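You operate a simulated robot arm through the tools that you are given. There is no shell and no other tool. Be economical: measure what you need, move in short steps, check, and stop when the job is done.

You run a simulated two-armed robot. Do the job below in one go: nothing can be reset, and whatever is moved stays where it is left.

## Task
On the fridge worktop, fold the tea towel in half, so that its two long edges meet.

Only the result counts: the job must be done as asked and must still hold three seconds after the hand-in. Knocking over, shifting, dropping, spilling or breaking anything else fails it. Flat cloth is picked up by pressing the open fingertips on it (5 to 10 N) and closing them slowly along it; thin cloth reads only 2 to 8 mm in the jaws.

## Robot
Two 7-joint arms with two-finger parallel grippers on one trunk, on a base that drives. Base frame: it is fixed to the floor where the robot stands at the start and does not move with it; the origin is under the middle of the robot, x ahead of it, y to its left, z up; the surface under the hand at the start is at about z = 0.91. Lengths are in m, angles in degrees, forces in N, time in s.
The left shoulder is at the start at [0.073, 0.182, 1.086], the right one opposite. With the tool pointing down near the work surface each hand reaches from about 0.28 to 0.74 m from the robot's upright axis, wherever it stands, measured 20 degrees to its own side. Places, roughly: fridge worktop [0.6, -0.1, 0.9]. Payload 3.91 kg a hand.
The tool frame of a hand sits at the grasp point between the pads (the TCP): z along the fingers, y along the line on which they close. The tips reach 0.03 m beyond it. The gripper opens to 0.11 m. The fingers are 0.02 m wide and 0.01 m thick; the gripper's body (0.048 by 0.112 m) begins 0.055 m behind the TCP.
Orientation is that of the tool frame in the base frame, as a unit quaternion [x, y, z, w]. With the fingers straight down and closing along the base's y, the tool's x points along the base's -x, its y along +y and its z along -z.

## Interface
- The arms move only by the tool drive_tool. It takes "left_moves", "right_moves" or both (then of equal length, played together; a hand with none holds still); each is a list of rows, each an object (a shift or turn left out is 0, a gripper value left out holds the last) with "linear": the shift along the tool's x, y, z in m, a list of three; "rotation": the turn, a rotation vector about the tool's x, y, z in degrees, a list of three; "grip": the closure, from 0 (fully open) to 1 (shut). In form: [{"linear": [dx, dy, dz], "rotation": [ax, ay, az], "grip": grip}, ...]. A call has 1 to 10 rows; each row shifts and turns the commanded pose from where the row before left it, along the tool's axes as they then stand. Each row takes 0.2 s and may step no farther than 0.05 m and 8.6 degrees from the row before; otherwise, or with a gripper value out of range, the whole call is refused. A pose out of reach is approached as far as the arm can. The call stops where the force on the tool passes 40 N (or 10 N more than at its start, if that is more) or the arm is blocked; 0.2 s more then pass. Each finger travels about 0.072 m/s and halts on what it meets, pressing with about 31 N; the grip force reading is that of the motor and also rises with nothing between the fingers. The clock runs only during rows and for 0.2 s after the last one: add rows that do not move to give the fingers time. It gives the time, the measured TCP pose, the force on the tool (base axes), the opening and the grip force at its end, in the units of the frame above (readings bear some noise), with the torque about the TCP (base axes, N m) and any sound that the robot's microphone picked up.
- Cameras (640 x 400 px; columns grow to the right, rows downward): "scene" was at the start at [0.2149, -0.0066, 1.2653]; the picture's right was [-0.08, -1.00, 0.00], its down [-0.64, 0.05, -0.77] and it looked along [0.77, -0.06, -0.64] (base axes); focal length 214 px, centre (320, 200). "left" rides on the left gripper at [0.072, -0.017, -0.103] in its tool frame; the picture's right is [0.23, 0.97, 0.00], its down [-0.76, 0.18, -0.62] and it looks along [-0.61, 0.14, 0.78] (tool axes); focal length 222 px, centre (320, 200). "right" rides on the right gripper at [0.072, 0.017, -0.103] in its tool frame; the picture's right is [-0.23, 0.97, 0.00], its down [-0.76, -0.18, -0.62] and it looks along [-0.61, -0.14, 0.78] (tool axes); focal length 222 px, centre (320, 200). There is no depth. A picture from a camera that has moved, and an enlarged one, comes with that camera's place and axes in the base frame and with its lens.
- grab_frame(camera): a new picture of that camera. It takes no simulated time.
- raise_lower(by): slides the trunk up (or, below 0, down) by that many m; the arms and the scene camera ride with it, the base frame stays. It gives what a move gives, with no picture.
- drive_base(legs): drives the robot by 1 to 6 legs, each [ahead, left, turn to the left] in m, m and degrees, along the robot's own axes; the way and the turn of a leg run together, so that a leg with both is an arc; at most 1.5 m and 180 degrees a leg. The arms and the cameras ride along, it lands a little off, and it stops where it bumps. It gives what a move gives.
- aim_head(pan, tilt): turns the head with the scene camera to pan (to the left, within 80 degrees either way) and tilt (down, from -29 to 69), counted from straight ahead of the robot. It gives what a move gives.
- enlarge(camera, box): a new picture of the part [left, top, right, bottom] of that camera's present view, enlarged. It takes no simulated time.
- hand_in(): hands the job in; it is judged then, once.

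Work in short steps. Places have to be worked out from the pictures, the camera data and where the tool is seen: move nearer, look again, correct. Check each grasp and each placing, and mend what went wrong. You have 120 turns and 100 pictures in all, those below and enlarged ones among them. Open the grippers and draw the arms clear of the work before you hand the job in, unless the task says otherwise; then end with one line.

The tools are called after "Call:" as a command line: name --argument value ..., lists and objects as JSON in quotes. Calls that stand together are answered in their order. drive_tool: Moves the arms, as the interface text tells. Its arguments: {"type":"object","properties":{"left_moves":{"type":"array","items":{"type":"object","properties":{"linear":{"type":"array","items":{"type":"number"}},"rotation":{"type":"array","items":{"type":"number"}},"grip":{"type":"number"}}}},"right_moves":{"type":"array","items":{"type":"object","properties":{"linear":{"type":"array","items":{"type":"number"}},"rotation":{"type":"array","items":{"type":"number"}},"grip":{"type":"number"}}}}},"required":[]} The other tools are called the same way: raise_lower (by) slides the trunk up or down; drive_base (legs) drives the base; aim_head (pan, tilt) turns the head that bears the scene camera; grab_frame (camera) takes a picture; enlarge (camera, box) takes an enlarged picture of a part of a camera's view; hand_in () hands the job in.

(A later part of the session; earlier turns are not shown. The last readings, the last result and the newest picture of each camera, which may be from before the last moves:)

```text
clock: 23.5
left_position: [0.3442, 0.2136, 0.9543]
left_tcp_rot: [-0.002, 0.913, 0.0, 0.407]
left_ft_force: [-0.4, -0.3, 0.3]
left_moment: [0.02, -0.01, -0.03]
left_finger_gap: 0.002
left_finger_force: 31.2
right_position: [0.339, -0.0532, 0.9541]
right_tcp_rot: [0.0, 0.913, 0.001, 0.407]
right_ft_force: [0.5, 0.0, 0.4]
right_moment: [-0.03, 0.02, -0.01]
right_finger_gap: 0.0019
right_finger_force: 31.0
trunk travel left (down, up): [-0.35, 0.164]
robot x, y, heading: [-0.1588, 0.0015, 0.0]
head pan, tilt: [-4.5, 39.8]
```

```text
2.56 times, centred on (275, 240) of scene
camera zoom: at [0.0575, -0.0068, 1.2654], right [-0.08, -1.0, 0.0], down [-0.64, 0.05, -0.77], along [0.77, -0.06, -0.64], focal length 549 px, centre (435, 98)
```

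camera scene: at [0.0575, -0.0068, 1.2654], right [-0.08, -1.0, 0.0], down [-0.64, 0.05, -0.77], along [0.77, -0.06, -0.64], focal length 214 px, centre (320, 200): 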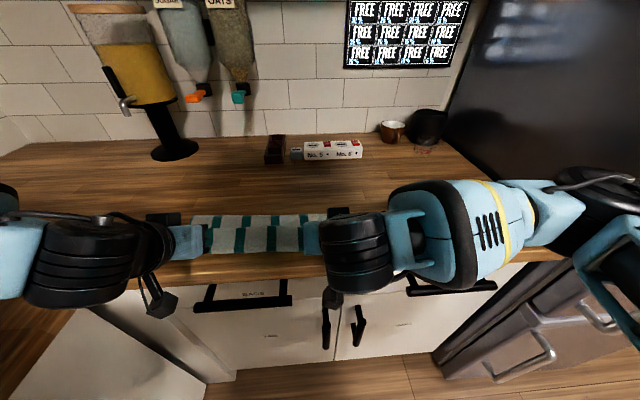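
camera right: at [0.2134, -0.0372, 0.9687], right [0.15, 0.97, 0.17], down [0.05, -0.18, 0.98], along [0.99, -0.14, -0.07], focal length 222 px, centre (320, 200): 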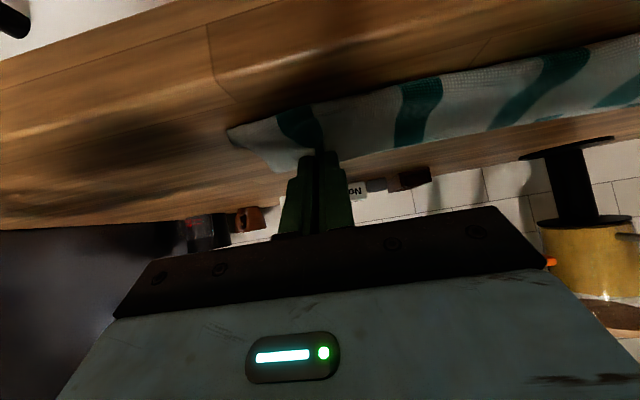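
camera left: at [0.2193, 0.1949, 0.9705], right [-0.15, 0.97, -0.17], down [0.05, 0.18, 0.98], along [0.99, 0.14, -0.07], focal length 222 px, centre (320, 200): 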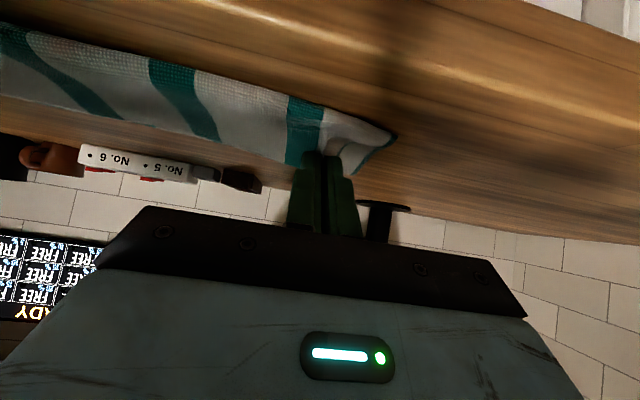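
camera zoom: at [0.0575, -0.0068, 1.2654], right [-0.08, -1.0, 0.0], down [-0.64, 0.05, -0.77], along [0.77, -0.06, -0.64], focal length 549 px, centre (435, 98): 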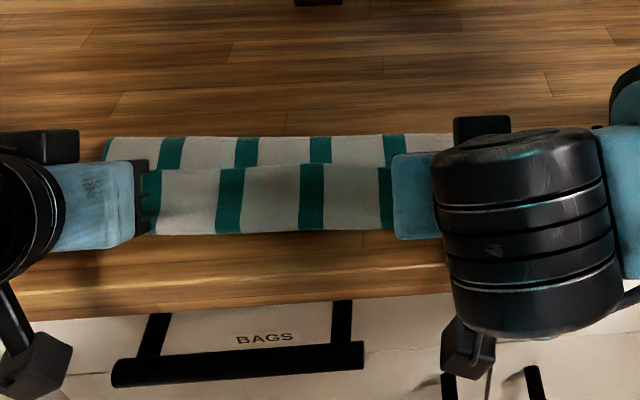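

The sheet leaves the fingertips towards the robot and bulges a little past the near edge. I tilt the fingers further, to about 72°, while drawing the tips slightly back, so the upper layer lies straighter.

Call:
drive_tool --left_moves '[{"linear": [0.0036, 0, -0.004], "rotation": [0, -8, 0]}, {"linear": [0.003, 0, -0.0045], "rotation": [0, -8, 0]}, {"linear": [0.0024, 0, -0.0049], "rotation": [0, -8, 0]}, {}]' --right_moves '[{"linear": [0.0036, 0, -0.004], "rotation": [0, -8, 0]}, {"linear": [0.003, 0, -0.0045], "rotation": [0, -8, 0]}, {"linear": [0.0024, 0, -0.0049], "rotation": [0, -8, 0]}, {}]'

Call:
enlarge --camera "scene" --box '[150, 190, 400, 290]'

Call:
grab_frame --camera "left"

Call:
grab_frame --camera "right"

```text
clock: 24.5
left_position: [0.338, 0.2141, 0.9505]
left_tcp_rot: [-0.002, 0.809, 0.001, 0.588]
left_ft_force: [0.8, -3.1, 0.5]
left_moment: [-0.03, -0.02, -0.01]
left_finger_gap: 0.002
left_finger_force: 30.2
left hand out of reach, approached as far as the arm can: row 3
right_position: [0.3222, -0.0568, 0.9552]
right_tcp_rot: [0.0, 0.808, 0.001, 0.589]
right_ft_force: [0.6, 1.1, 0.7]
right_moment: [-0.01, 0.03, 0.08]
right_finger_gap: 0.0019
right_finger_force: 30.7
trunk travel left (down, up): [-0.35, 0.164]
robot x, y, heading: [-0.1565, 0.0001, -0.1]
head pan, tilt: [-4.5, 39.8]
```

```text
2.56 times, centred on (275, 240) of scene
camera zoom: at [0.0575, -0.0068, 1.2654], right [-0.08, -1.0, 0.0], down [-0.64, 0.05, -0.77], along [0.77, -0.06, -0.64], focal length 549 px, centre (435, 98)
```

zoom: 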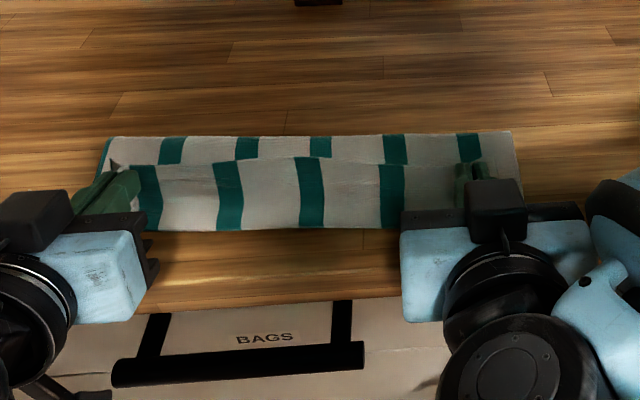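

```text
66 pictures are left
camera left: at [0.2176, 0.1951, 0.914], right [-0.07, 0.97, -0.22], down [-0.36, 0.18, 0.92], along [0.93, 0.14, 0.34], focal length 222 px, centre (320, 200)
```

left: 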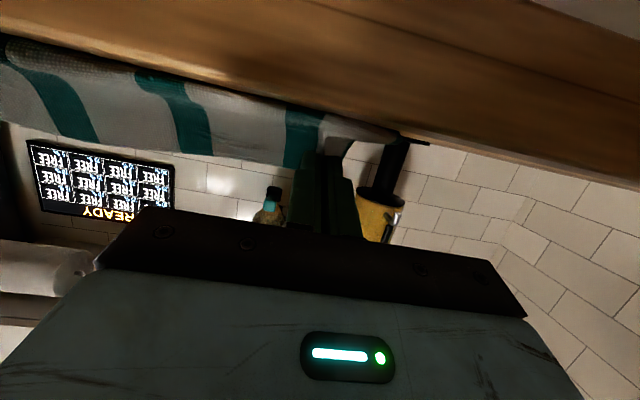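

```text
65 pictures are left
camera right: at [0.2017, -0.0398, 0.9178], right [0.07, 0.97, 0.22], down [-0.36, -0.18, 0.92], along [0.93, -0.14, 0.34], focal length 222 px, centre (320, 200)
```

right: 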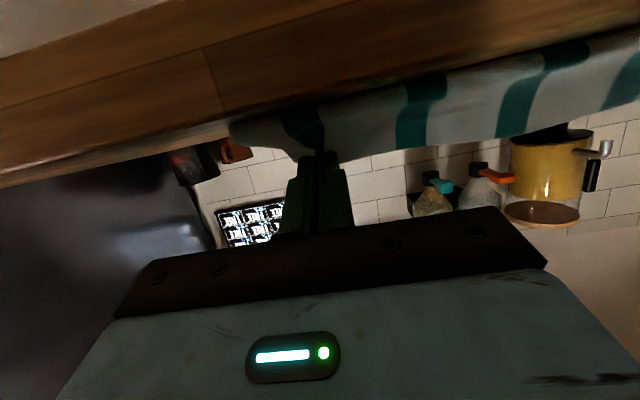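

The fold line has slipped to about x 0.44, with the slack caught in an S-bend at the front, because I carried the edge too high. I move the edge back up and over to reset the fold, then will return lower.

Call:
drive_tool --left_moves '[{"linear": [-0.0285, 0, -0.0093], "rotation": [0, 8, 0]}, {"linear": [-0.0311, 0, 0.0182], "rotation": [0, 8, 0]}, {"linear": [-0.0224, 0, 0.0332], "rotation": [0, 8, 0]}, {"linear": [-0.0268, 0, 0.0297]}, {"linear": [-0.0301, 0, 0.0334]}, {}]' --right_moves '[{"linear": [-0.0285, 0, -0.0093], "rotation": [0, 8, 0]}, {"linear": [-0.0311, 0, 0.0182], "rotation": [0, 8, 0]}, {"linear": [-0.0224, 0, 0.0332], "rotation": [0, 8, 0]}, {"linear": [-0.0268, 0, 0.0297]}, {"linear": [-0.0301, 0, 0.0334]}, {}]'

Call:
grab_frame --camera "scene"

```text
clock: 25.9
left_position: [0.491, 0.2156, 1.0003]
left_tcp_rot: [0.0, 0.913, 0.0, 0.407]
left_ft_force: [-0.8, -1.5, -0.9]
left_moment: [-0.03, 0.0, -0.03]
left_finger_gap: 0.0023
left_finger_force: 30.4
right_position: [0.4786, -0.0544, 1.005]
right_tcp_rot: [-0.001, 0.914, 0.001, 0.406]
right_ft_force: [0.2, 2.2, 0.0]
right_moment: [0.05, -0.01, 0.03]
right_finger_gap: 0.002
right_finger_force: 30.5
trunk travel left (down, up): [-0.35, 0.164]
robot x, y, heading: [-0.1577, 0.0012, 0.1]
head pan, tilt: [-4.5, 39.8]
```

```text
64 pictures are left
camera scene: at [0.0565, -0.0063, 1.2656], right [-0.08, -1.0, 0.0], down [-0.64, 0.05, -0.77], along [0.77, -0.06, -0.64], focal length 214 px, centre (320, 200)
```

scene: 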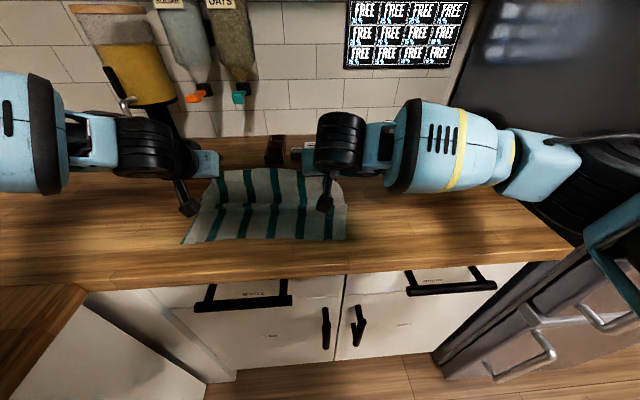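

The fold line is back at about x 0.476 and the near edge is unmoved. I lower the edge so it travels low, then back the base 0.06 m for working room.

Call:
drive_tool --left_moves '[{"linear": [0.0043, 0, 0.0139]}, {"linear": [0.0043, 0, 0.0139]}, {}]' --right_moves '[{"linear": [0.0045, 0, 0.0175]}, {"linear": [0.0045, 0, 0.0175]}, {}]'

Call:
drive_base --legs '[[-0.06, 0, 0]]'

Call:
grab_frame --camera "scene"

Call:
grab_frame --camera "left"

```text
clock: 26.7
left_position: [0.5078, 0.2162, 0.9767]
left_tcp_rot: [-0.001, 0.914, 0.0, 0.406]
left_ft_force: [0.1, -2.7, 0.0]
left_moment: [-0.09, 0.01, -0.08]
left_finger_gap: 0.0021
left_finger_force: 31.0
right_position: [0.4977, -0.0557, 0.9751]
right_tcp_rot: [-0.001, 0.914, 0.0, 0.407]
right_ft_force: [0.2, 2.4, -0.2]
right_moment: [0.05, -0.01, 0.07]
right_finger_gap: 0.0019
right_finger_force: 31.0
trunk travel left (down, up): [-0.35, 0.164]
robot x, y, heading: [-0.1567, -0.0002, 0.1]
head pan, tilt: [-4.5, 39.8]
```

```text
clock: 27.7
left_position: [0.448, 0.2159, 0.9765]
left_tcp_rot: [-0.001, 0.913, 0.0, 0.408]
left_ft_force: [-0.1, -2.7, 0.6]
left_moment: [-0.05, 0.03, -0.06]
left_finger_gap: 0.0022
left_finger_force: 30.8
right_position: [0.4384, -0.0559, 0.9747]
right_tcp_rot: [-0.001, 0.913, 0.001, 0.407]
right_ft_force: [-0.2, 4.1, 0.5]
right_moment: [0.07, -0.03, 0.04]
right_finger_gap: 0.0019
right_finger_force: 30.9
trunk travel left (down, up): [-0.35, 0.164]
robot x, y, heading: [-0.2169, -0.0004, 0.2]
head pan, tilt: [-4.5, 39.8]
```

```text
63 pictures are left
camera scene: at [-0.0023, -0.0064, 1.2655], right [-0.08, -1.0, 0.0], down [-0.64, 0.05, -0.77], along [0.77, -0.06, -0.64], focal length 214 px, centre (320, 200)
```

scene: 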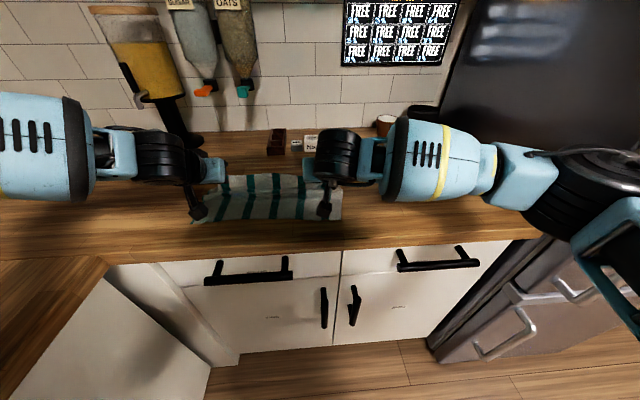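

```text
62 pictures are left
camera left: at [0.3233, 0.1978, 0.9922], right [-0.15, 0.97, -0.17], down [0.05, 0.18, 0.98], along [0.99, 0.14, -0.07], focal length 222 px, centre (320, 200)
```

left: 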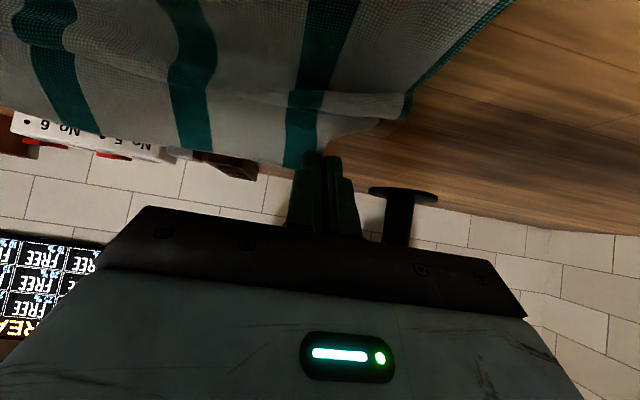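

The sheet only bulges ahead of the fingers on a low path, so I'll instead swing the edge on a near-taut arc around x 0.475 and release it past vertical, letting it fall flat. First I raise and swing over, stopping before release.

Call:
drive_tool --left_moves '[{"linear": [-0.0167, 0, -0.0211]}, {"linear": [-0.0167, 0, -0.0211]}, {"linear": [0.0281, 0, -0.0103], "rotation": [0, -8, 0]}, {"linear": [0.0264, 0, -0.0142]}, {}]' --right_moves '[{"linear": [-0.0185, 0, -0.0206]}, {"linear": [-0.0185, 0, -0.0206]}, {"linear": [0.0281, 0, -0.0103], "rotation": [0, -8, 0]}, {"linear": [0.0264, 0, -0.0142]}, {}]'

Call:
enlarge --camera "scene" --box '[150, 140, 400, 296]'

Call:
grab_frame --camera "left"

Call:
grab_frame --camera "right"

```text
clock: 28.9
left_position: [0.3887, 0.2119, 1.0018]
left_tcp_rot: [-0.001, 0.883, 0.0, 0.469]
left_ft_force: [-0.8, -1.5, -0.8]
left_moment: [-0.05, -0.03, -0.05]
left_finger_gap: 0.0018
left_finger_force: 30.8
right_position: [0.3781, -0.0563, 1.0019]
right_tcp_rot: [0.0, 0.883, 0.001, 0.47]
right_ft_force: [0.8, 1.0, 0.3]
right_moment: [0.02, 0.01, 0.05]
right_finger_gap: 0.0021
right_finger_force: 31.1
trunk travel left (down, up): [-0.35, 0.164]
robot x, y, heading: [-0.2168, 0.001, 0.4]
head pan, tilt: [-4.5, 39.8]
```

```text
2.56 times, centred on (275, 218) of scene
camera zoom: at [-0.0009, -0.0065, 1.2653], right [-0.08, -1.0, 0.0], down [-0.64, 0.05, -0.77], along [0.77, -0.06, -0.64], focal length 549 px, centre (435, 154)
```

zoom: 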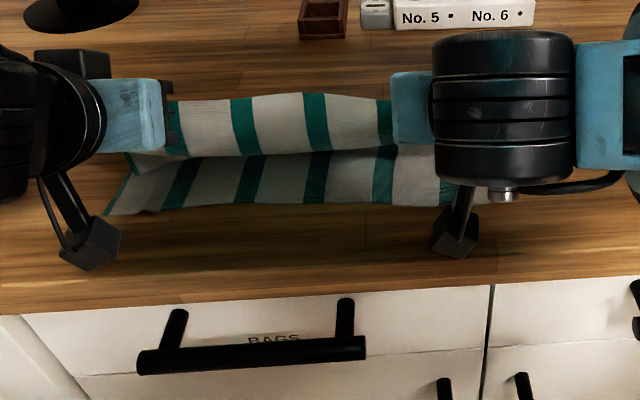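

```text
60 pictures are left
camera left: at [0.2622, 0.1951, 0.9982], right [-0.13, 0.97, -0.19], down [-0.09, 0.18, 0.98], along [0.99, 0.14, 0.07], focal length 222 px, centre (320, 200)
```

left: 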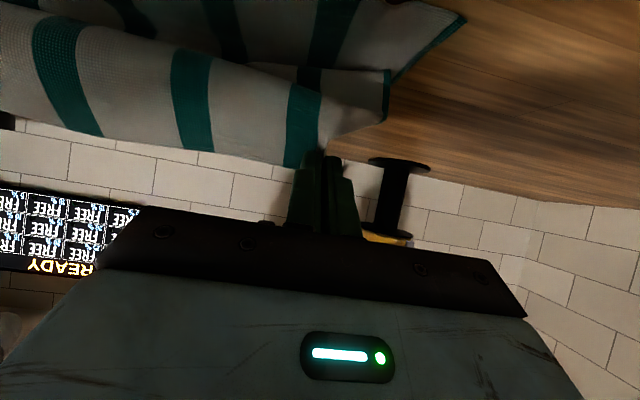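

```text
59 pictures are left
camera right: at [0.2527, -0.0398, 0.9998], right [0.13, 0.97, 0.19], down [-0.09, -0.18, 0.98], along [0.99, -0.14, 0.07], focal length 222 px, centre (320, 200)
```

right: 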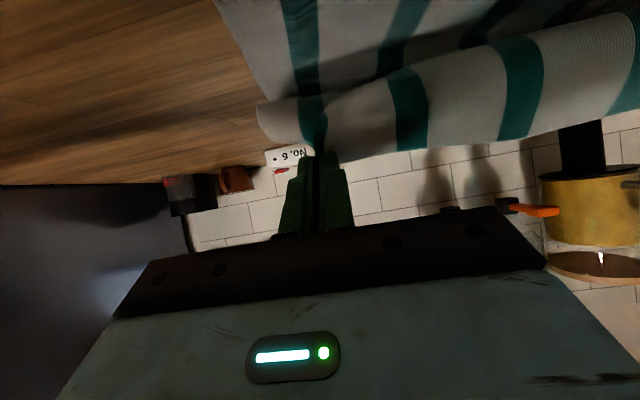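

The sheet is nearly taut and past vertical, and the near corner is still at (0.365, 0.259). I swing on to tips near (0.385, 0.962), open during the motion, and draw back so the edge falls outward.

Call:
drive_tool --left_moves '[{"linear": [0.0182, 0, -0.0028], "rotation": [0, -4, 0]}, {"linear": [0.0182, 0, -0.0028], "rotation": [0, -4, 0], "grip": 0.7}, {"linear": [0, 0, -0.01], "grip": 0.5}, {"linear": [-0.005, 0, -0.03]}, {"linear": [-0.01, 0, -0.04]}, {"linear": [-0.02, 0, -0.04]}, {}]' --right_moves '[{"linear": [0.0182, 0, -0.0028], "rotation": [0, -4, 0]}, {"linear": [0.0182, 0, -0.0028], "rotation": [0, -4, 0], "grip": 0.7}, {"linear": [0, 0, -0.01], "grip": 0.5}, {"linear": [-0.005, 0, -0.03]}, {"linear": [-0.01, 0, -0.04]}, {"linear": [-0.02, 0, -0.04]}, {}]'

Call:
enlarge --camera "scene" --box '[150, 140, 400, 296]'

Call:
grab_frame --camera "left"

Call:
grab_frame --camera "right"

```text
clock: 30.5
left_position: [0.2761, 0.2134, 1.0552]
left_tcp_rot: [-0.001, 0.848, 0.001, 0.529]
left_ft_force: [0.8, 1.1, -0.1]
left_moment: [0.05, -0.02, 0.0]
left_finger_gap: 0.0554
left_finger_force: 0.2
left hand out of reach, approached as far as the arm can: row 6
right_position: [0.2593, -0.0581, 1.06]
right_tcp_rot: [0.0, 0.848, 0.0, 0.529]
right_ft_force: [0.4, 0.0, -0.8]
right_moment: [-0.01, -0.02, 0.03]
right_finger_gap: 0.0549
right_finger_force: 0.0
trunk travel left (down, up): [-0.35, 0.164]
robot x, y, heading: [-0.2172, -0.0024, 0.1]
head pan, tilt: [-4.5, 39.8]
```

```text
2.56 times, centred on (275, 218) of scene
camera zoom: at [-0.0002, -0.0065, 1.2651], right [-0.08, -1.0, 0.0], down [-0.64, 0.05, -0.77], along [0.77, -0.06, -0.64], focal length 549 px, centre (435, 154)
```

zoom: 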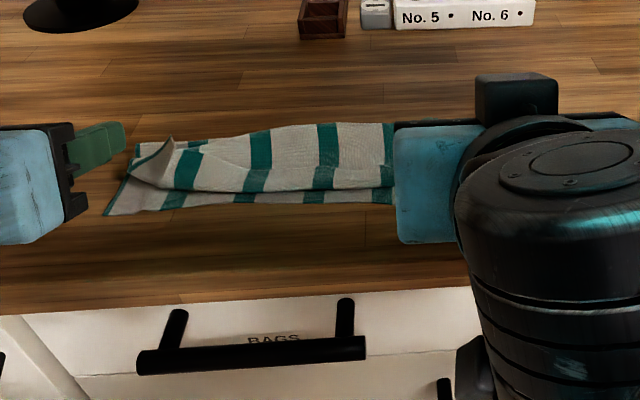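

```text
57 pictures are left
camera left: at [0.1514, 0.195, 1.0367], right [-0.1, 0.97, -0.2], down [-0.22, 0.18, 0.96], along [0.97, 0.14, 0.2], focal length 222 px, centre (320, 200)
```

left: 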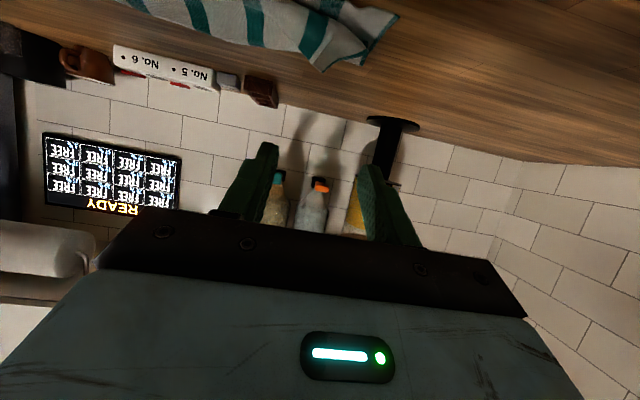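

```text
56 pictures are left
camera right: at [0.1357, -0.0415, 1.0395], right [0.1, 0.97, 0.2], down [-0.22, -0.18, 0.96], along [0.97, -0.14, 0.2], focal length 222 px, centre (320, 200)
```

right: 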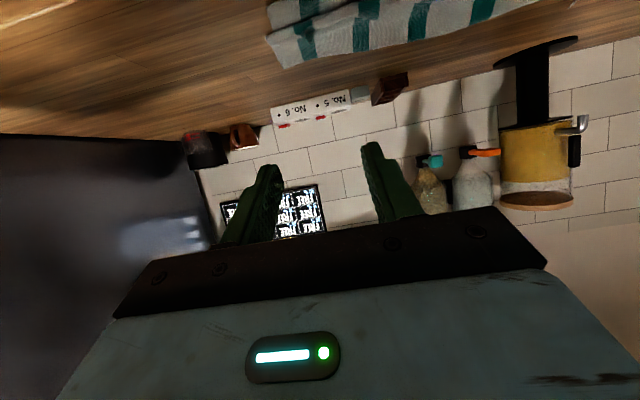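

The edge fell outward as hoped, with the left corner still curled. I clear the arms to the sides and turn the tools back upright to see everything.

Call:
drive_tool --left_moves '[{"linear": [-0.02, 0.03, 0], "rotation": [0, 8, 0]}, {"linear": [-0.02, 0.03, 0], "rotation": [0, 8, 0]}, {"linear": [0, 0.03, 0], "rotation": [0, 8, 0]}, {"linear": [0, 0.03, 0], "rotation": [0, 8, 0]}, {"rotation": [0, 8, 0]}, {"rotation": [0, 8, 0]}, {"rotation": [0, 8, 0]}, {"rotation": [0, 8, 0]}, {}]' --right_moves '[{"linear": [-0.02, -0.03, 0], "rotation": [0, 8, 0]}, {"linear": [-0.02, -0.03, 0], "rotation": [0, 8, 0]}, {"linear": [0, -0.03, 0], "rotation": [0, 8, 0]}, {"linear": [0, -0.03, 0], "rotation": [0, 8, 0]}, {"rotation": [0, 8, 0]}, {"rotation": [0, 8, 0]}, {"rotation": [0, 8, 0]}, {"rotation": [0, 8, 0]}, {}]'

Call:
enlarge --camera "scene" --box '[150, 140, 400, 296]'

Call:
grab_frame --camera "left"

Call:
grab_frame --camera "right"

```text
clock: 32.5
left_position: [0.2952, 0.3359, 1.0934]
left_tcp_rot: [-0.001, 1.0, 0.0, -0.001]
left_ft_force: [0.1, 0.7, 0.8]
left_moment: [-0.02, 0.03, 0.0]
left_finger_gap: 0.0547
left_finger_force: 0.0
right_position: [0.2827, -0.1769, 1.0937]
right_tcp_rot: [0.0, 1.0, 0.0, -0.001]
right_ft_force: [-0.4, -0.2, 0.6]
right_moment: [0.03, 0.01, 0.0]
right_finger_gap: 0.0548
right_finger_force: 0.0
trunk travel left (down, up): [-0.35, 0.164]
robot x, y, heading: [-0.2149, 0.0008, -0.1]
head pan, tilt: [-4.5, 39.8]
```

```text
2.56 times, centred on (275, 218) of scene
camera zoom: at [-0.0017, -0.0063, 1.2654], right [-0.08, -1.0, 0.0], down [-0.64, 0.05, -0.77], along [0.77, -0.06, -0.64], focal length 549 px, centre (435, 154)
```

zoom: 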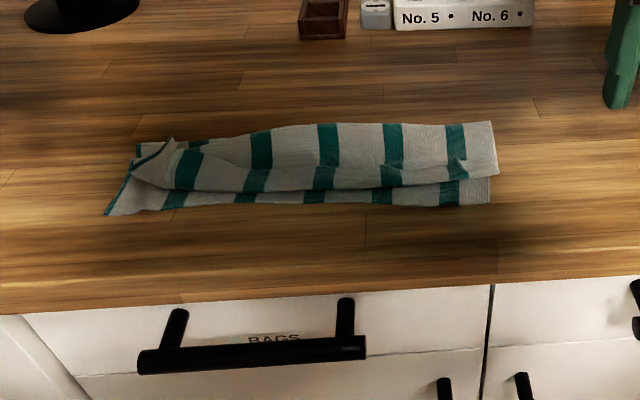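

```text
54 pictures are left
camera left: at [0.2237, 0.3165, 1.1974], right [-0.23, 0.97, 0.0], down [0.76, 0.18, 0.62], along [0.61, 0.14, -0.78], focal length 222 px, centre (320, 200)
```

left: 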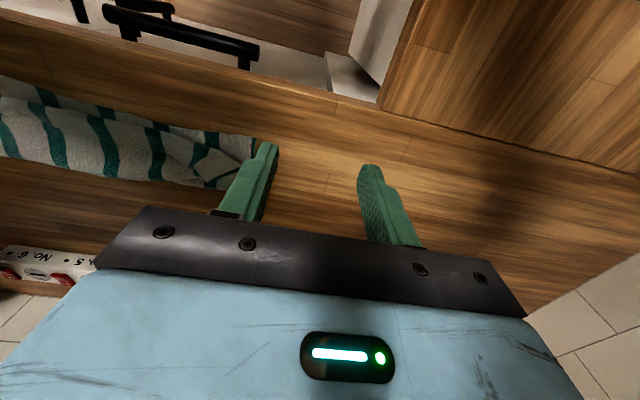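

```text
53 pictures are left
camera right: at [0.2106, -0.1596, 1.1968], right [0.23, 0.97, 0.0], down [0.76, -0.18, 0.62], along [0.61, -0.14, -0.78], focal length 222 px, centre (320, 200)
```

right: 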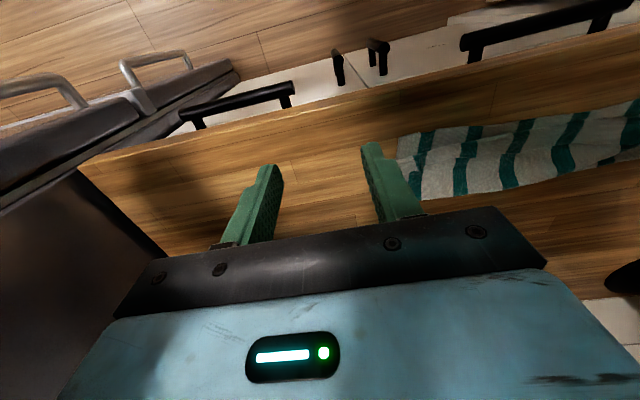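

Nearly there: the upper edge lies about 1–2 cm short of the near edge, and the left corner is curled back. I bring the wrist cameras closer for a precise look.

Call:
drive_tool --left_moves '[{"linear": [-0.009, -0.024, 0.016]}, {"linear": [-0.009, -0.024, 0.016]}, {"linear": [-0.009, -0.024, 0.016]}, {"linear": [-0.008, -0.024, 0.015]}, {}]' --right_moves '[{"linear": [-0.012, 0.029, 0.016]}, {"linear": [-0.012, 0.029, 0.016]}, {"linear": [-0.012, 0.029, 0.016]}, {"linear": [-0.011, 0.029, 0.016]}, {}]'

Call:
grab_frame --camera "left"

Call:
grab_frame --camera "right"

```text
clock: 33.7
left_position: [0.3315, 0.2367, 1.0286]
left_tcp_rot: [0.0, 1.0, 0.0, 0.001]
left_ft_force: [0.4, -1.0, 0.8]
left_moment: [0.05, -0.02, 0.0]
left_finger_gap: 0.055
left_finger_force: 0.0
right_position: [0.3283, -0.0578, 1.0298]
right_tcp_rot: [-0.001, 1.0, 0.0, -0.001]
right_ft_force: [-0.2, 0.2, -0.1]
right_moment: [-0.02, -0.01, 0.02]
right_finger_gap: 0.0553
right_finger_force: 0.1
trunk travel left (down, up): [-0.35, 0.164]
robot x, y, heading: [-0.2161, -0.0003, -0.1]
head pan, tilt: [-4.5, 39.8]
```

```text
52 pictures are left
camera left: at [0.259, 0.219, 1.1325], right [-0.23, 0.97, 0.0], down [0.76, 0.18, 0.62], along [0.61, 0.14, -0.78], focal length 222 px, centre (320, 200)
```

left: 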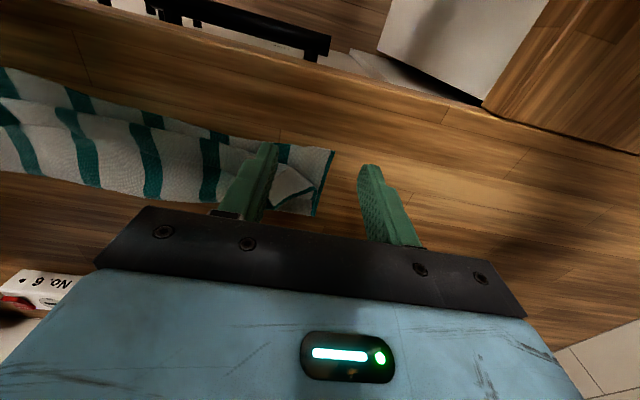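

```text
51 pictures are left
camera right: at [0.2553, -0.0411, 1.1328], right [0.23, 0.97, 0.0], down [0.76, -0.18, 0.62], along [0.61, -0.14, -0.78], focal length 222 px, centre (320, 200)
```

right: 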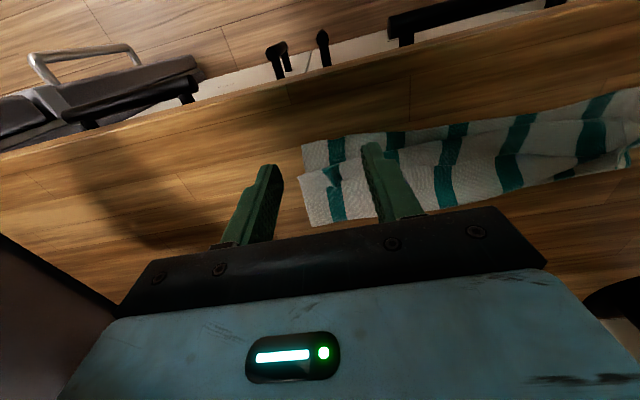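

I zoom in on the folded towel for detail of the front strip.

Call:
enlarge --camera "right" --box '[290, 80, 640, 240]'

Call:
enlarge --camera "left" --box '[0, 60, 350, 220]'

```text
1.83 times, centred on (465, 160) of right
camera zoom: at [0.2553, -0.0411, 1.1328], right [0.23, 0.97, 0.0], down [0.76, -0.18, 0.62], along [0.61, -0.14, -0.78], focal length 406 px, centre (55, 273)
```

zoom: 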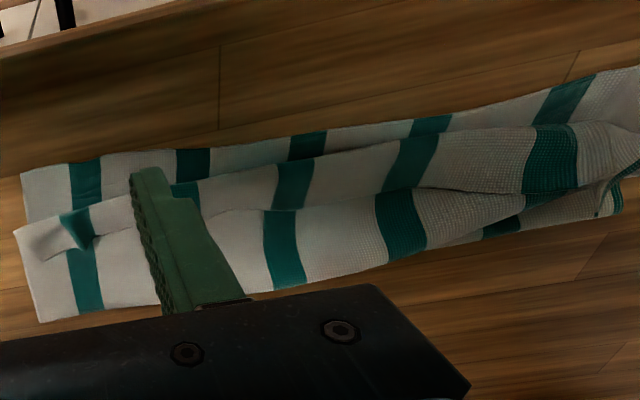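

```text
1.83 times, centred on (175, 140) of left
camera zoom: at [0.259, 0.219, 1.1325], right [-0.23, 0.97, 0.0], down [0.76, 0.18, 0.62], along [0.61, 0.14, -0.78], focal length 406 px, centre (585, 310)
```

zoom: 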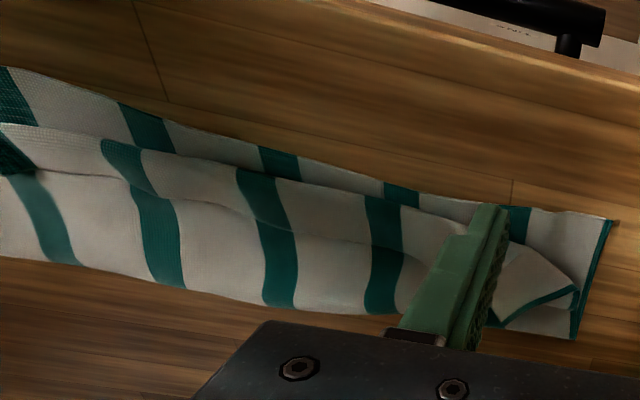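

The left corner of the upper layer is folded back, its tip standing at about (0.42, 0.205, 0.95), with the strip tapering out to the right. I go behind it with the left fingers and sweep it towards the robot.

Call:
drive_tool --left_moves '[{"linear": [-0.04, -0.009, 0], "grip": 0.64}, {"linear": [-0.042, -0.009, 0]}, {"linear": [-0.042, -0.009, 0]}, {"linear": [0, 0, 0.03]}, {"linear": [0, 0, 0.03]}, {"linear": [0, 0, 0.01]}, {}]'

Call:
grab_frame --camera "left"

Call:
enlarge --camera "scene" --box '[150, 140, 400, 296]'

```text
clock: 35.3
left_position: [0.3795, 0.228, 0.9596]
left_tcp_rot: [-0.001, 1.0, 0.0, 0.0]
left_ft_force: [0.1, 0.8, -0.2]
left_moment: [0.01, -0.02, -0.01]
left_finger_gap: 0.0394
left_finger_force: 0.0
left hand out of reach, approached as far as the arm can: row 2, 3
right_position: [0.3295, -0.0568, 1.0295]
right_tcp_rot: [-0.001, 1.0, -0.001, 0.0]
right_ft_force: [-0.1, -0.3, 0.2]
right_moment: [0.0, 0.0, -0.02]
right_finger_gap: 0.0551
right_finger_force: 0.1
trunk travel left (down, up): [-0.35, 0.164]
robot x, y, heading: [-0.2144, -0.0023, -0.3]
head pan, tilt: [-4.5, 39.8]
```

```text
48 pictures are left
camera left: at [0.308, 0.2095, 1.0628], right [-0.23, 0.97, 0.0], down [0.76, 0.18, 0.62], along [0.61, 0.14, -0.78], focal length 222 px, centre (320, 200)
```

left: 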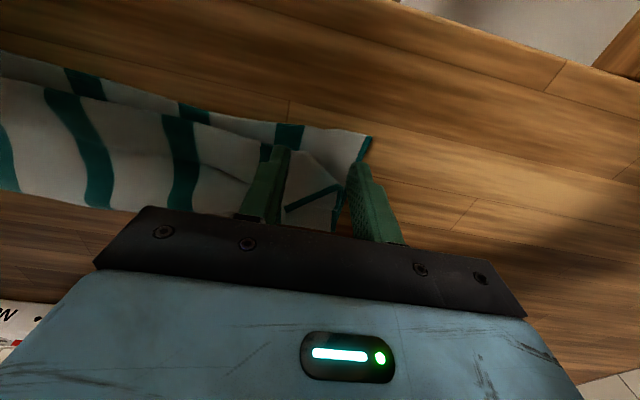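

```text
2.56 times, centred on (275, 218) of scene
camera zoom: at [-0.0014, -0.0065, 1.2654], right [-0.08, -1.0, 0.0], down [-0.64, 0.05, -0.77], along [0.77, -0.06, -0.64], focal length 549 px, centre (435, 154)
```

zoom: 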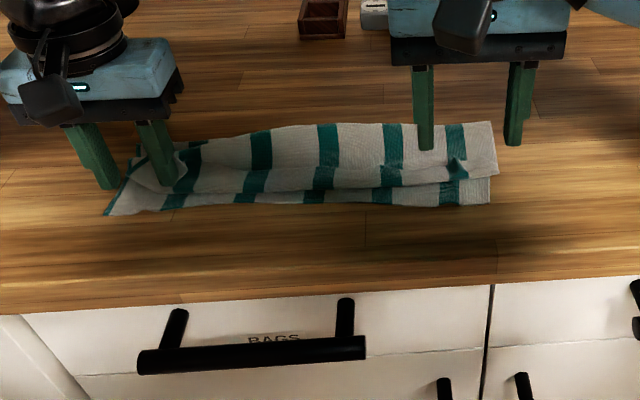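

The arm ran out of reach since the base is back. I raise the hand, drive 0.12 m forward, and place it behind the flap.

Call:
drive_tool --left_moves '[{"linear": [0, 0, -0.03]}, {"linear": [0, 0, -0.04]}, {}]'

Call:
drive_base --legs '[[0.12, 0, 0]]'

Call:
grab_frame --camera "left"

Call:
grab_frame --camera "scene"

```text
clock: 36.1
left_position: [0.3792, 0.2269, 1.029]
left_tcp_rot: [-0.001, 1.0, 0.001, 0.0]
left_ft_force: [-0.7, -0.6, 0.4]
left_moment: [0.02, 0.03, -0.01]
left_finger_gap: 0.0394
left_finger_force: 0.0
right_position: [0.3286, -0.0578, 1.0293]
right_tcp_rot: [-0.001, 1.0, 0.0, 0.0]
right_ft_force: [-0.9, -0.7, 0.3]
right_moment: [-0.01, 0.0, 0.01]
right_finger_gap: 0.0551
right_finger_force: 0.1
trunk travel left (down, up): [-0.35, 0.164]
robot x, y, heading: [-0.2152, 0.0003, -0.2]
head pan, tilt: [-4.5, 39.8]
```

```text
clock: 37.3
left_position: [0.4942, 0.227, 1.0299]
left_tcp_rot: [-0.001, 1.0, 0.0, 0.0]
left_ft_force: [-0.4, 0.9, 0.6]
left_moment: [0.01, 0.0, 0.01]
left_finger_gap: 0.0395
left_finger_force: 0.0
right_position: [0.4439, -0.0579, 1.0309]
right_tcp_rot: [-0.001, 1.0, 0.0, 0.0]
right_ft_force: [0.1, 0.5, -0.3]
right_moment: [0.01, -0.01, 0.02]
right_finger_gap: 0.0548
right_finger_force: 0.0
trunk travel left (down, up): [-0.35, 0.164]
robot x, y, heading: [-0.1022, 0.0001, 0.1]
head pan, tilt: [-4.5, 39.8]
```

```text
46 pictures are left
camera left: at [0.4223, 0.2085, 1.1326], right [-0.23, 0.97, 0.0], down [0.76, 0.18, 0.62], along [0.61, 0.14, -0.78], focal length 222 px, centre (320, 200)
```

left: 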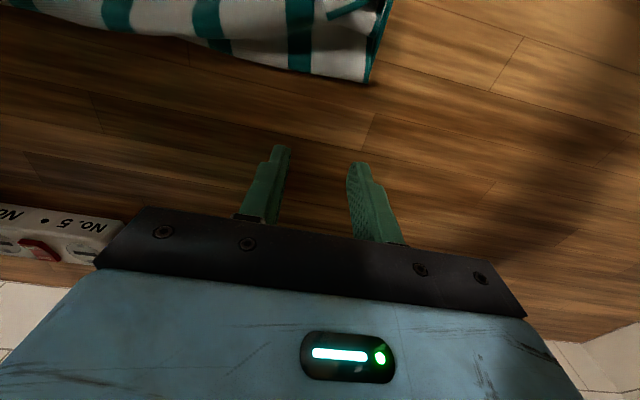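

```text
45 pictures are left
camera scene: at [0.1143, -0.0064, 1.2653], right [-0.08, -1.0, 0.0], down [-0.64, 0.05, -0.77], along [0.77, -0.06, -0.64], focal length 214 px, centre (320, 200)
```

scene: 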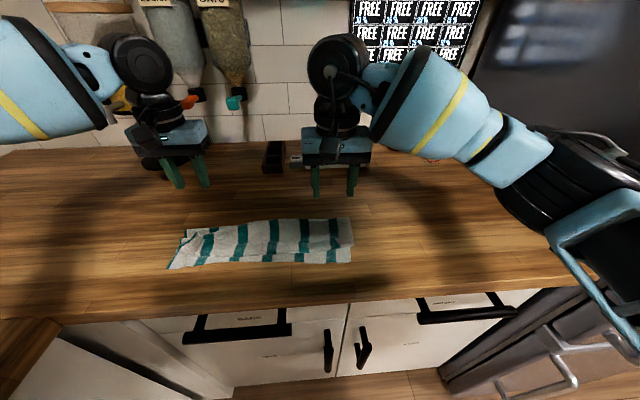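

Reach is fine now. I place the fingers behind the flap tip at about (0.452, 0.21), fingertips at z 0.93, and check.

Call:
drive_tool --left_moves '[{"linear": [0.021, -0.01, 0.0]}, {"linear": [0.021, -0.007, 0.02]}, {"linear": [0, 0, 0.03]}, {"linear": [0, 0, 0.018]}, {}]'

Call:
grab_frame --camera "left"

Call:
enlarge --camera "scene" --box '[120, 170, 370, 326]'

```text
clock: 38.5
left_position: [0.4504, 0.2083, 0.9595]
left_tcp_rot: [0.0, 1.0, 0.001, 0.0]
left_ft_force: [1.0, 0.3, 0.1]
left_moment: [-0.01, -0.02, -0.01]
left_finger_gap: 0.0396
left_finger_force: 0.0
right_position: [0.443, -0.0587, 1.0296]
right_tcp_rot: [0.0, 1.0, -0.001, 0.0]
right_ft_force: [1.0, 0.4, 0.3]
right_moment: [-0.03, -0.03, 0.03]
right_finger_gap: 0.0549
right_finger_force: 0.0
trunk travel left (down, up): [-0.35, 0.164]
robot x, y, heading: [-0.1022, -0.0003, -0.0]
head pan, tilt: [-4.5, 39.8]
```

```text
44 pictures are left
camera left: at [0.3781, 0.1908, 1.0637], right [-0.23, 0.97, 0.0], down [0.76, 0.18, 0.62], along [0.61, 0.14, -0.78], focal length 222 px, centre (320, 200)
```

left: 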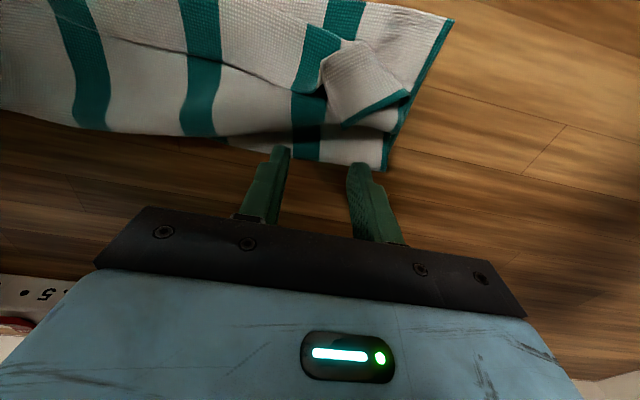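

```text
2.56 times, centred on (245, 248) of scene
camera zoom: at [0.1138, -0.0063, 1.2654], right [-0.08, -1.0, 0.0], down [-0.64, 0.05, -0.77], along [0.77, -0.06, -0.64], focal length 549 px, centre (512, 77)
```

zoom: 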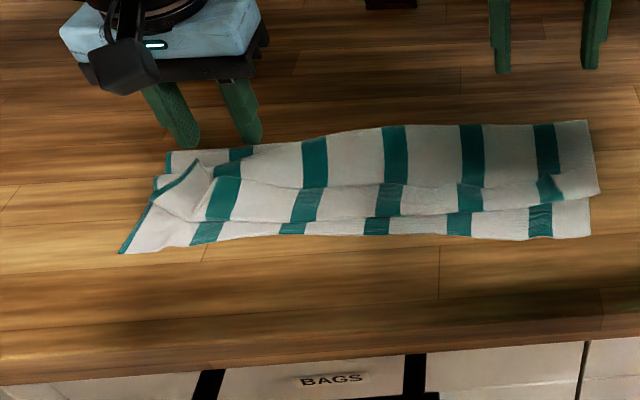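

The view shows clearly: the left corner flap stands tilted back, tip near (0.416, 0.211, 0.95). Rather than sweeping, I'll pinch that flap from above: I raise and yaw the left hand about 60° so the jaws close across it.

Call:
drive_tool --left_moves '[{"linear": [0, 0, -0.035]}, {"linear": [0, 0, -0.035], "rotation": [0, 0, -8.5]}, {"linear": [0.017, 0, 0], "rotation": [0, 0, -8.5]}, {"rotation": [0, 0, -8.5]}, {"rotation": [0, 0, -8.5]}, {"rotation": [0, 0, -8.5]}, {"rotation": [0, 0, -8.5]}, {"rotation": [0, 0, -8.5]}, {}]'

Call:
grab_frame --camera "left"

Call:
enlarge --camera "scene" --box '[120, 170, 370, 326]'

```text
clock: 40.5
left_position: [0.4363, 0.2068, 1.0327]
left_tcp_rot: [-0.498, 0.867, -0.001, 0.0]
left_ft_force: [-0.6, 0.0, 0.6]
left_moment: [-0.01, 0.02, 0.01]
left_finger_gap: 0.0398
left_finger_force: 0.1
right_position: [0.443, -0.058, 1.0297]
right_tcp_rot: [-0.001, 1.0, 0.0, -0.001]
right_ft_force: [0.2, 0.9, 0.3]
right_moment: [0.03, 0.03, -0.03]
right_finger_gap: 0.0551
right_finger_force: 0.0
trunk travel left (down, up): [-0.35, 0.164]
robot x, y, heading: [-0.1022, 0.0008, 0.1]
head pan, tilt: [-4.5, 39.8]
```

```text
42 pictures are left
camera left: at [0.4132, 0.135, 1.1352], right [-0.96, 0.3, 0.0], down [0.23, 0.75, 0.62], along [0.18, 0.59, -0.78], focal length 222 px, centre (320, 200)
```

left: 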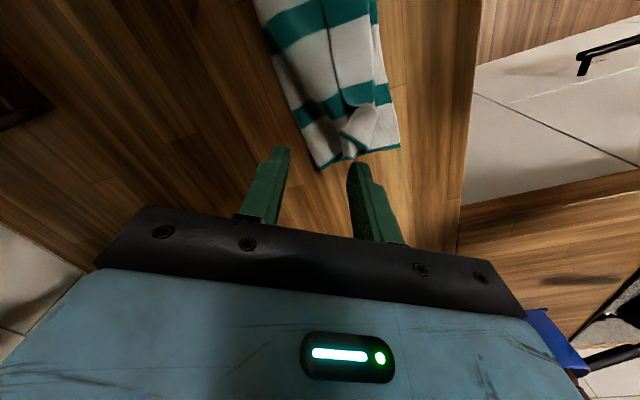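

```text
2.56 times, centred on (245, 248) of scene
camera zoom: at [0.1139, -0.0063, 1.2653], right [-0.08, -1.0, 0.0], down [-0.64, 0.05, -0.77], along [0.77, -0.06, -0.64], focal length 549 px, centre (512, 77)
```

zoom: 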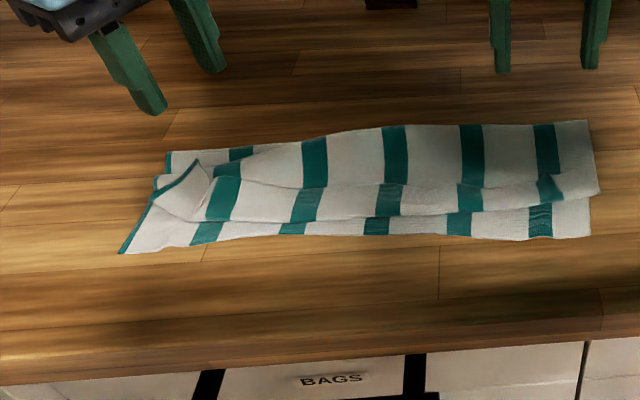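

I zoom on the flap from this new angle.

Call:
enlarge --camera "left" --box '[230, 60, 430, 185]'

```text
3.20 times, centred on (330, 122) of left
camera zoom: at [0.4132, 0.135, 1.1352], right [-0.96, 0.3, 0.0], down [0.23, 0.75, 0.62], along [0.18, 0.59, -0.78], focal length 711 px, centre (288, 448)
```

zoom: 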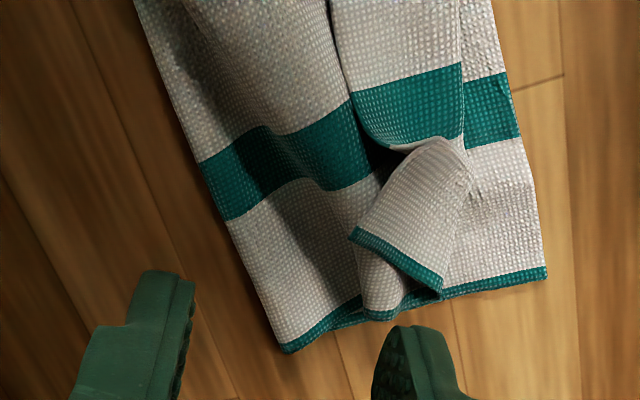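

Now it's clear: the edge strip is folded back about 3 cm with the corner tip leaning back at (0.42, 0.213, 0.944). I lower the open jaws astride the flap.

Call:
drive_tool --left_moves '[{"linear": [0.007, 0.0318, 0], "grip": 0.4}, {"linear": [0, 0, 0.03]}, {"linear": [0, 0, 0.03]}, {"linear": [0, 0, 0.013]}, {}]'

Call:
enlarge --camera "left" --box '[200, 40, 440, 190]'

Call:
enlarge --camera "scene" --box '[120, 170, 370, 326]'

```text
clock: 41.7
left_position: [0.4053, 0.2162, 0.9602]
left_tcp_rot: [-0.497, 0.868, 0.001, 0.0]
left_ft_force: [-0.4, -0.7, 0.2]
left_moment: [0.02, 0.02, -0.03]
left_finger_gap: 0.0661
left_finger_force: 0.1
right_position: [0.4422, -0.0565, 1.0299]
right_tcp_rot: [-0.001, 1.0, 0.001, 0.0]
right_ft_force: [-0.4, -0.3, -0.8]
right_moment: [-0.02, 0.01, 0.02]
right_finger_gap: 0.0549
right_finger_force: 0.0
trunk travel left (down, up): [-0.35, 0.164]
robot x, y, heading: [-0.098, 0.0012, 0.3]
head pan, tilt: [-4.5, 39.8]
```

```text
2.67 times, centred on (320, 115) of left
camera zoom: at [0.3825, 0.145, 1.0636], right [-0.95, 0.3, 0.0], down [0.23, 0.75, 0.62], along [0.19, 0.59, -0.78], focal length 592 px, centre (320, 427)
```

zoom: 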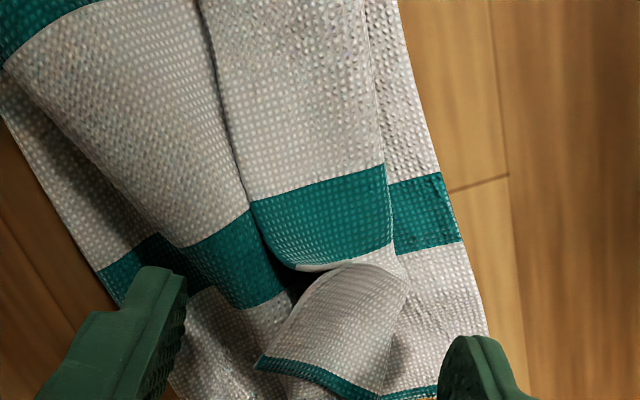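

```text
2.56 times, centred on (245, 248) of scene
camera zoom: at [0.1137, -0.0063, 1.2654], right [-0.08, -1.0, 0.0], down [-0.64, 0.05, -0.77], along [0.77, -0.06, -0.64], focal length 549 px, centre (512, 77)
```

zoom: 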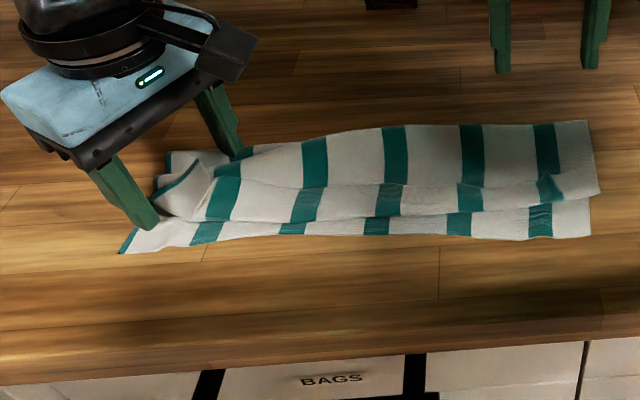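

The jaws straddle the flap. I shift a few millimetres further over it and close slowly.

Call:
drive_tool --left_moves '[{"linear": [0.006, 0, 0.004]}, {"grip": 0.5}, {"grip": 0.58}, {"grip": 0.66}, {"grip": 0.74}, {"grip": 0.82}, {"grip": 0.9}, {"grip": 1.0}, {}]'

Call:
enlarge --camera "left" --box '[200, 40, 440, 190]'

Call:
enlarge --camera "scene" --box '[120, 170, 370, 326]'

```text
clock: 43.7
left_position: [0.4026, 0.2114, 0.9562]
left_tcp_rot: [-0.498, 0.867, 0.0, 0.0]
left_ft_force: [0.0, -0.3, 0.0]
left_moment: [-0.01, -0.01, 0.05]
left_finger_gap: 0.0028
left_finger_force: 31.2
right_position: [0.4432, -0.057, 1.0295]
right_tcp_rot: [-0.001, 1.0, 0.001, 0.0]
right_ft_force: [0.6, 0.0, 0.7]
right_moment: [0.05, -0.01, -0.02]
right_finger_gap: 0.0551
right_finger_force: 0.0
trunk travel left (down, up): [-0.35, 0.164]
robot x, y, heading: [-0.1036, 0.001, 0.1]
head pan, tilt: [-4.5, 39.8]
```

```text
2.67 times, centred on (320, 115) of left
camera zoom: at [0.3799, 0.1398, 1.0587], right [-0.95, 0.3, 0.0], down [0.23, 0.75, 0.62], along [0.19, 0.59, -0.78], focal length 592 px, centre (320, 427)
```

zoom: 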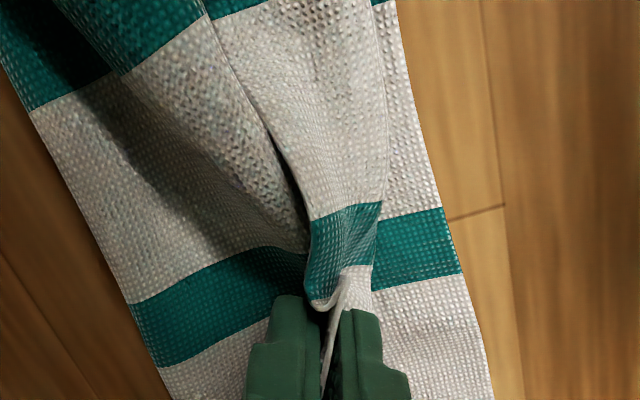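

```text
2.56 times, centred on (245, 248) of scene
camera zoom: at [0.1138, -0.0063, 1.2653], right [-0.08, -1.0, 0.0], down [-0.64, 0.05, -0.77], along [0.77, -0.06, -0.64], focal length 549 px, centre (512, 77)
```

zoom: 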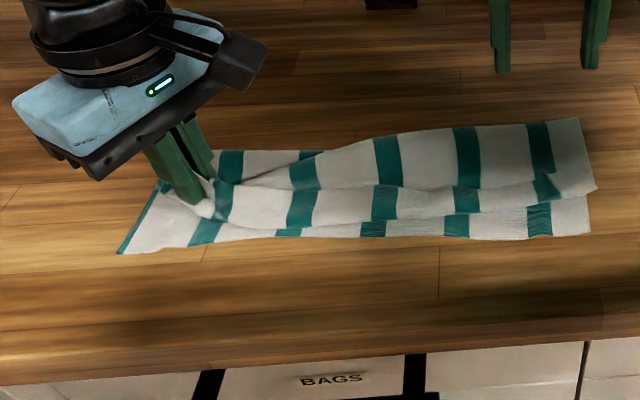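

The corner is held (2.8 mm). I lift it and draw it outward and towards the robot.

Call:
drive_tool --left_moves '[{"linear": [0, 0, -0.02]}, {"linear": [-0.0056, 0.0102, -0.02]}, {"linear": [-0.0056, 0.0102, -0.015]}, {}]'

Call:
enlarge --camera "scene" --box '[120, 170, 370, 326]'

Call:
grab_frame --camera "left"

```text
clock: 44.7
left_position: [0.3893, 0.2318, 1.009]
left_tcp_rot: [-0.497, 0.868, 0.0, 0.0]
left_ft_force: [-0.4, -0.4, -0.3]
left_moment: [-0.01, -0.01, 0.01]
left_finger_gap: 0.003
left_finger_force: 31.0
right_position: [0.4432, -0.0585, 1.0299]
right_tcp_rot: [-0.001, 1.0, 0.0, 0.0]
right_ft_force: [-0.4, 0.0, -1.0]
right_moment: [-0.01, -0.03, -0.03]
right_finger_gap: 0.0552
right_finger_force: 0.1
trunk travel left (down, up): [-0.35, 0.164]
robot x, y, heading: [-0.0979, -0.0013, 0.5]
head pan, tilt: [-4.5, 39.8]
```

```text
2.56 times, centred on (245, 248) of scene
camera zoom: at [0.1141, -0.0064, 1.2653], right [-0.08, -1.0, 0.0], down [-0.64, 0.05, -0.77], along [0.77, -0.06, -0.64], focal length 549 px, centre (512, 77)
```

zoom: 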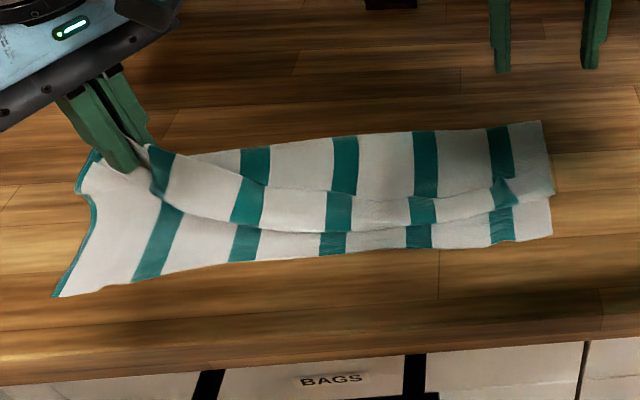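

```text
34 pictures are left
camera left: at [0.3665, 0.1592, 1.1123], right [-0.95, 0.3, 0.0], down [0.23, 0.75, 0.62], along [0.18, 0.59, -0.78], focal length 222 px, centre (320, 200)
```

left: 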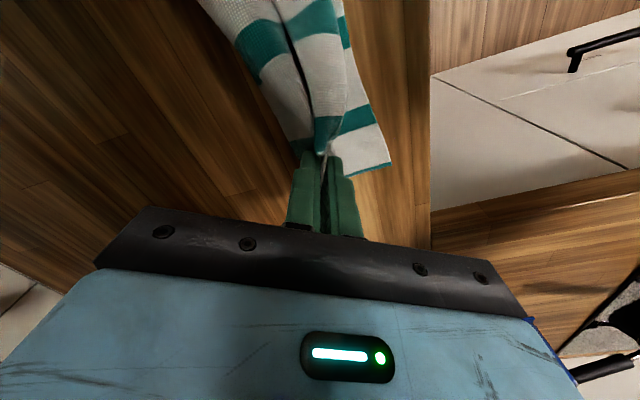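

The towel slid a few centimetres with the pull. I check closely what the fingers hold.

Call:
enlarge --camera "left" --box '[200, 0, 440, 170]'

```text
2.35 times, centred on (320, 85) of left
camera zoom: at [0.3665, 0.1592, 1.1123], right [-0.95, 0.3, 0.0], down [0.23, 0.75, 0.62], along [0.18, 0.59, -0.78], focal length 523 px, centre (320, 471)
```

zoom: 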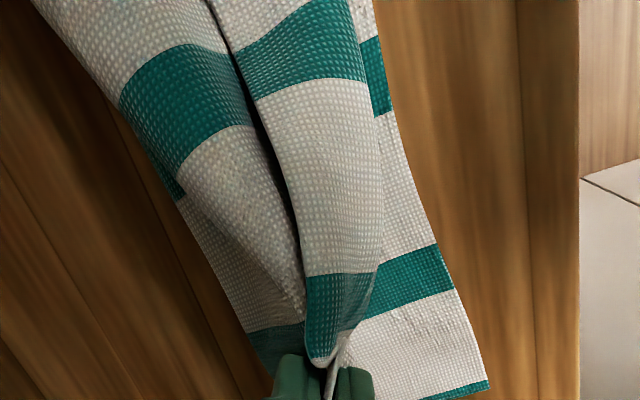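

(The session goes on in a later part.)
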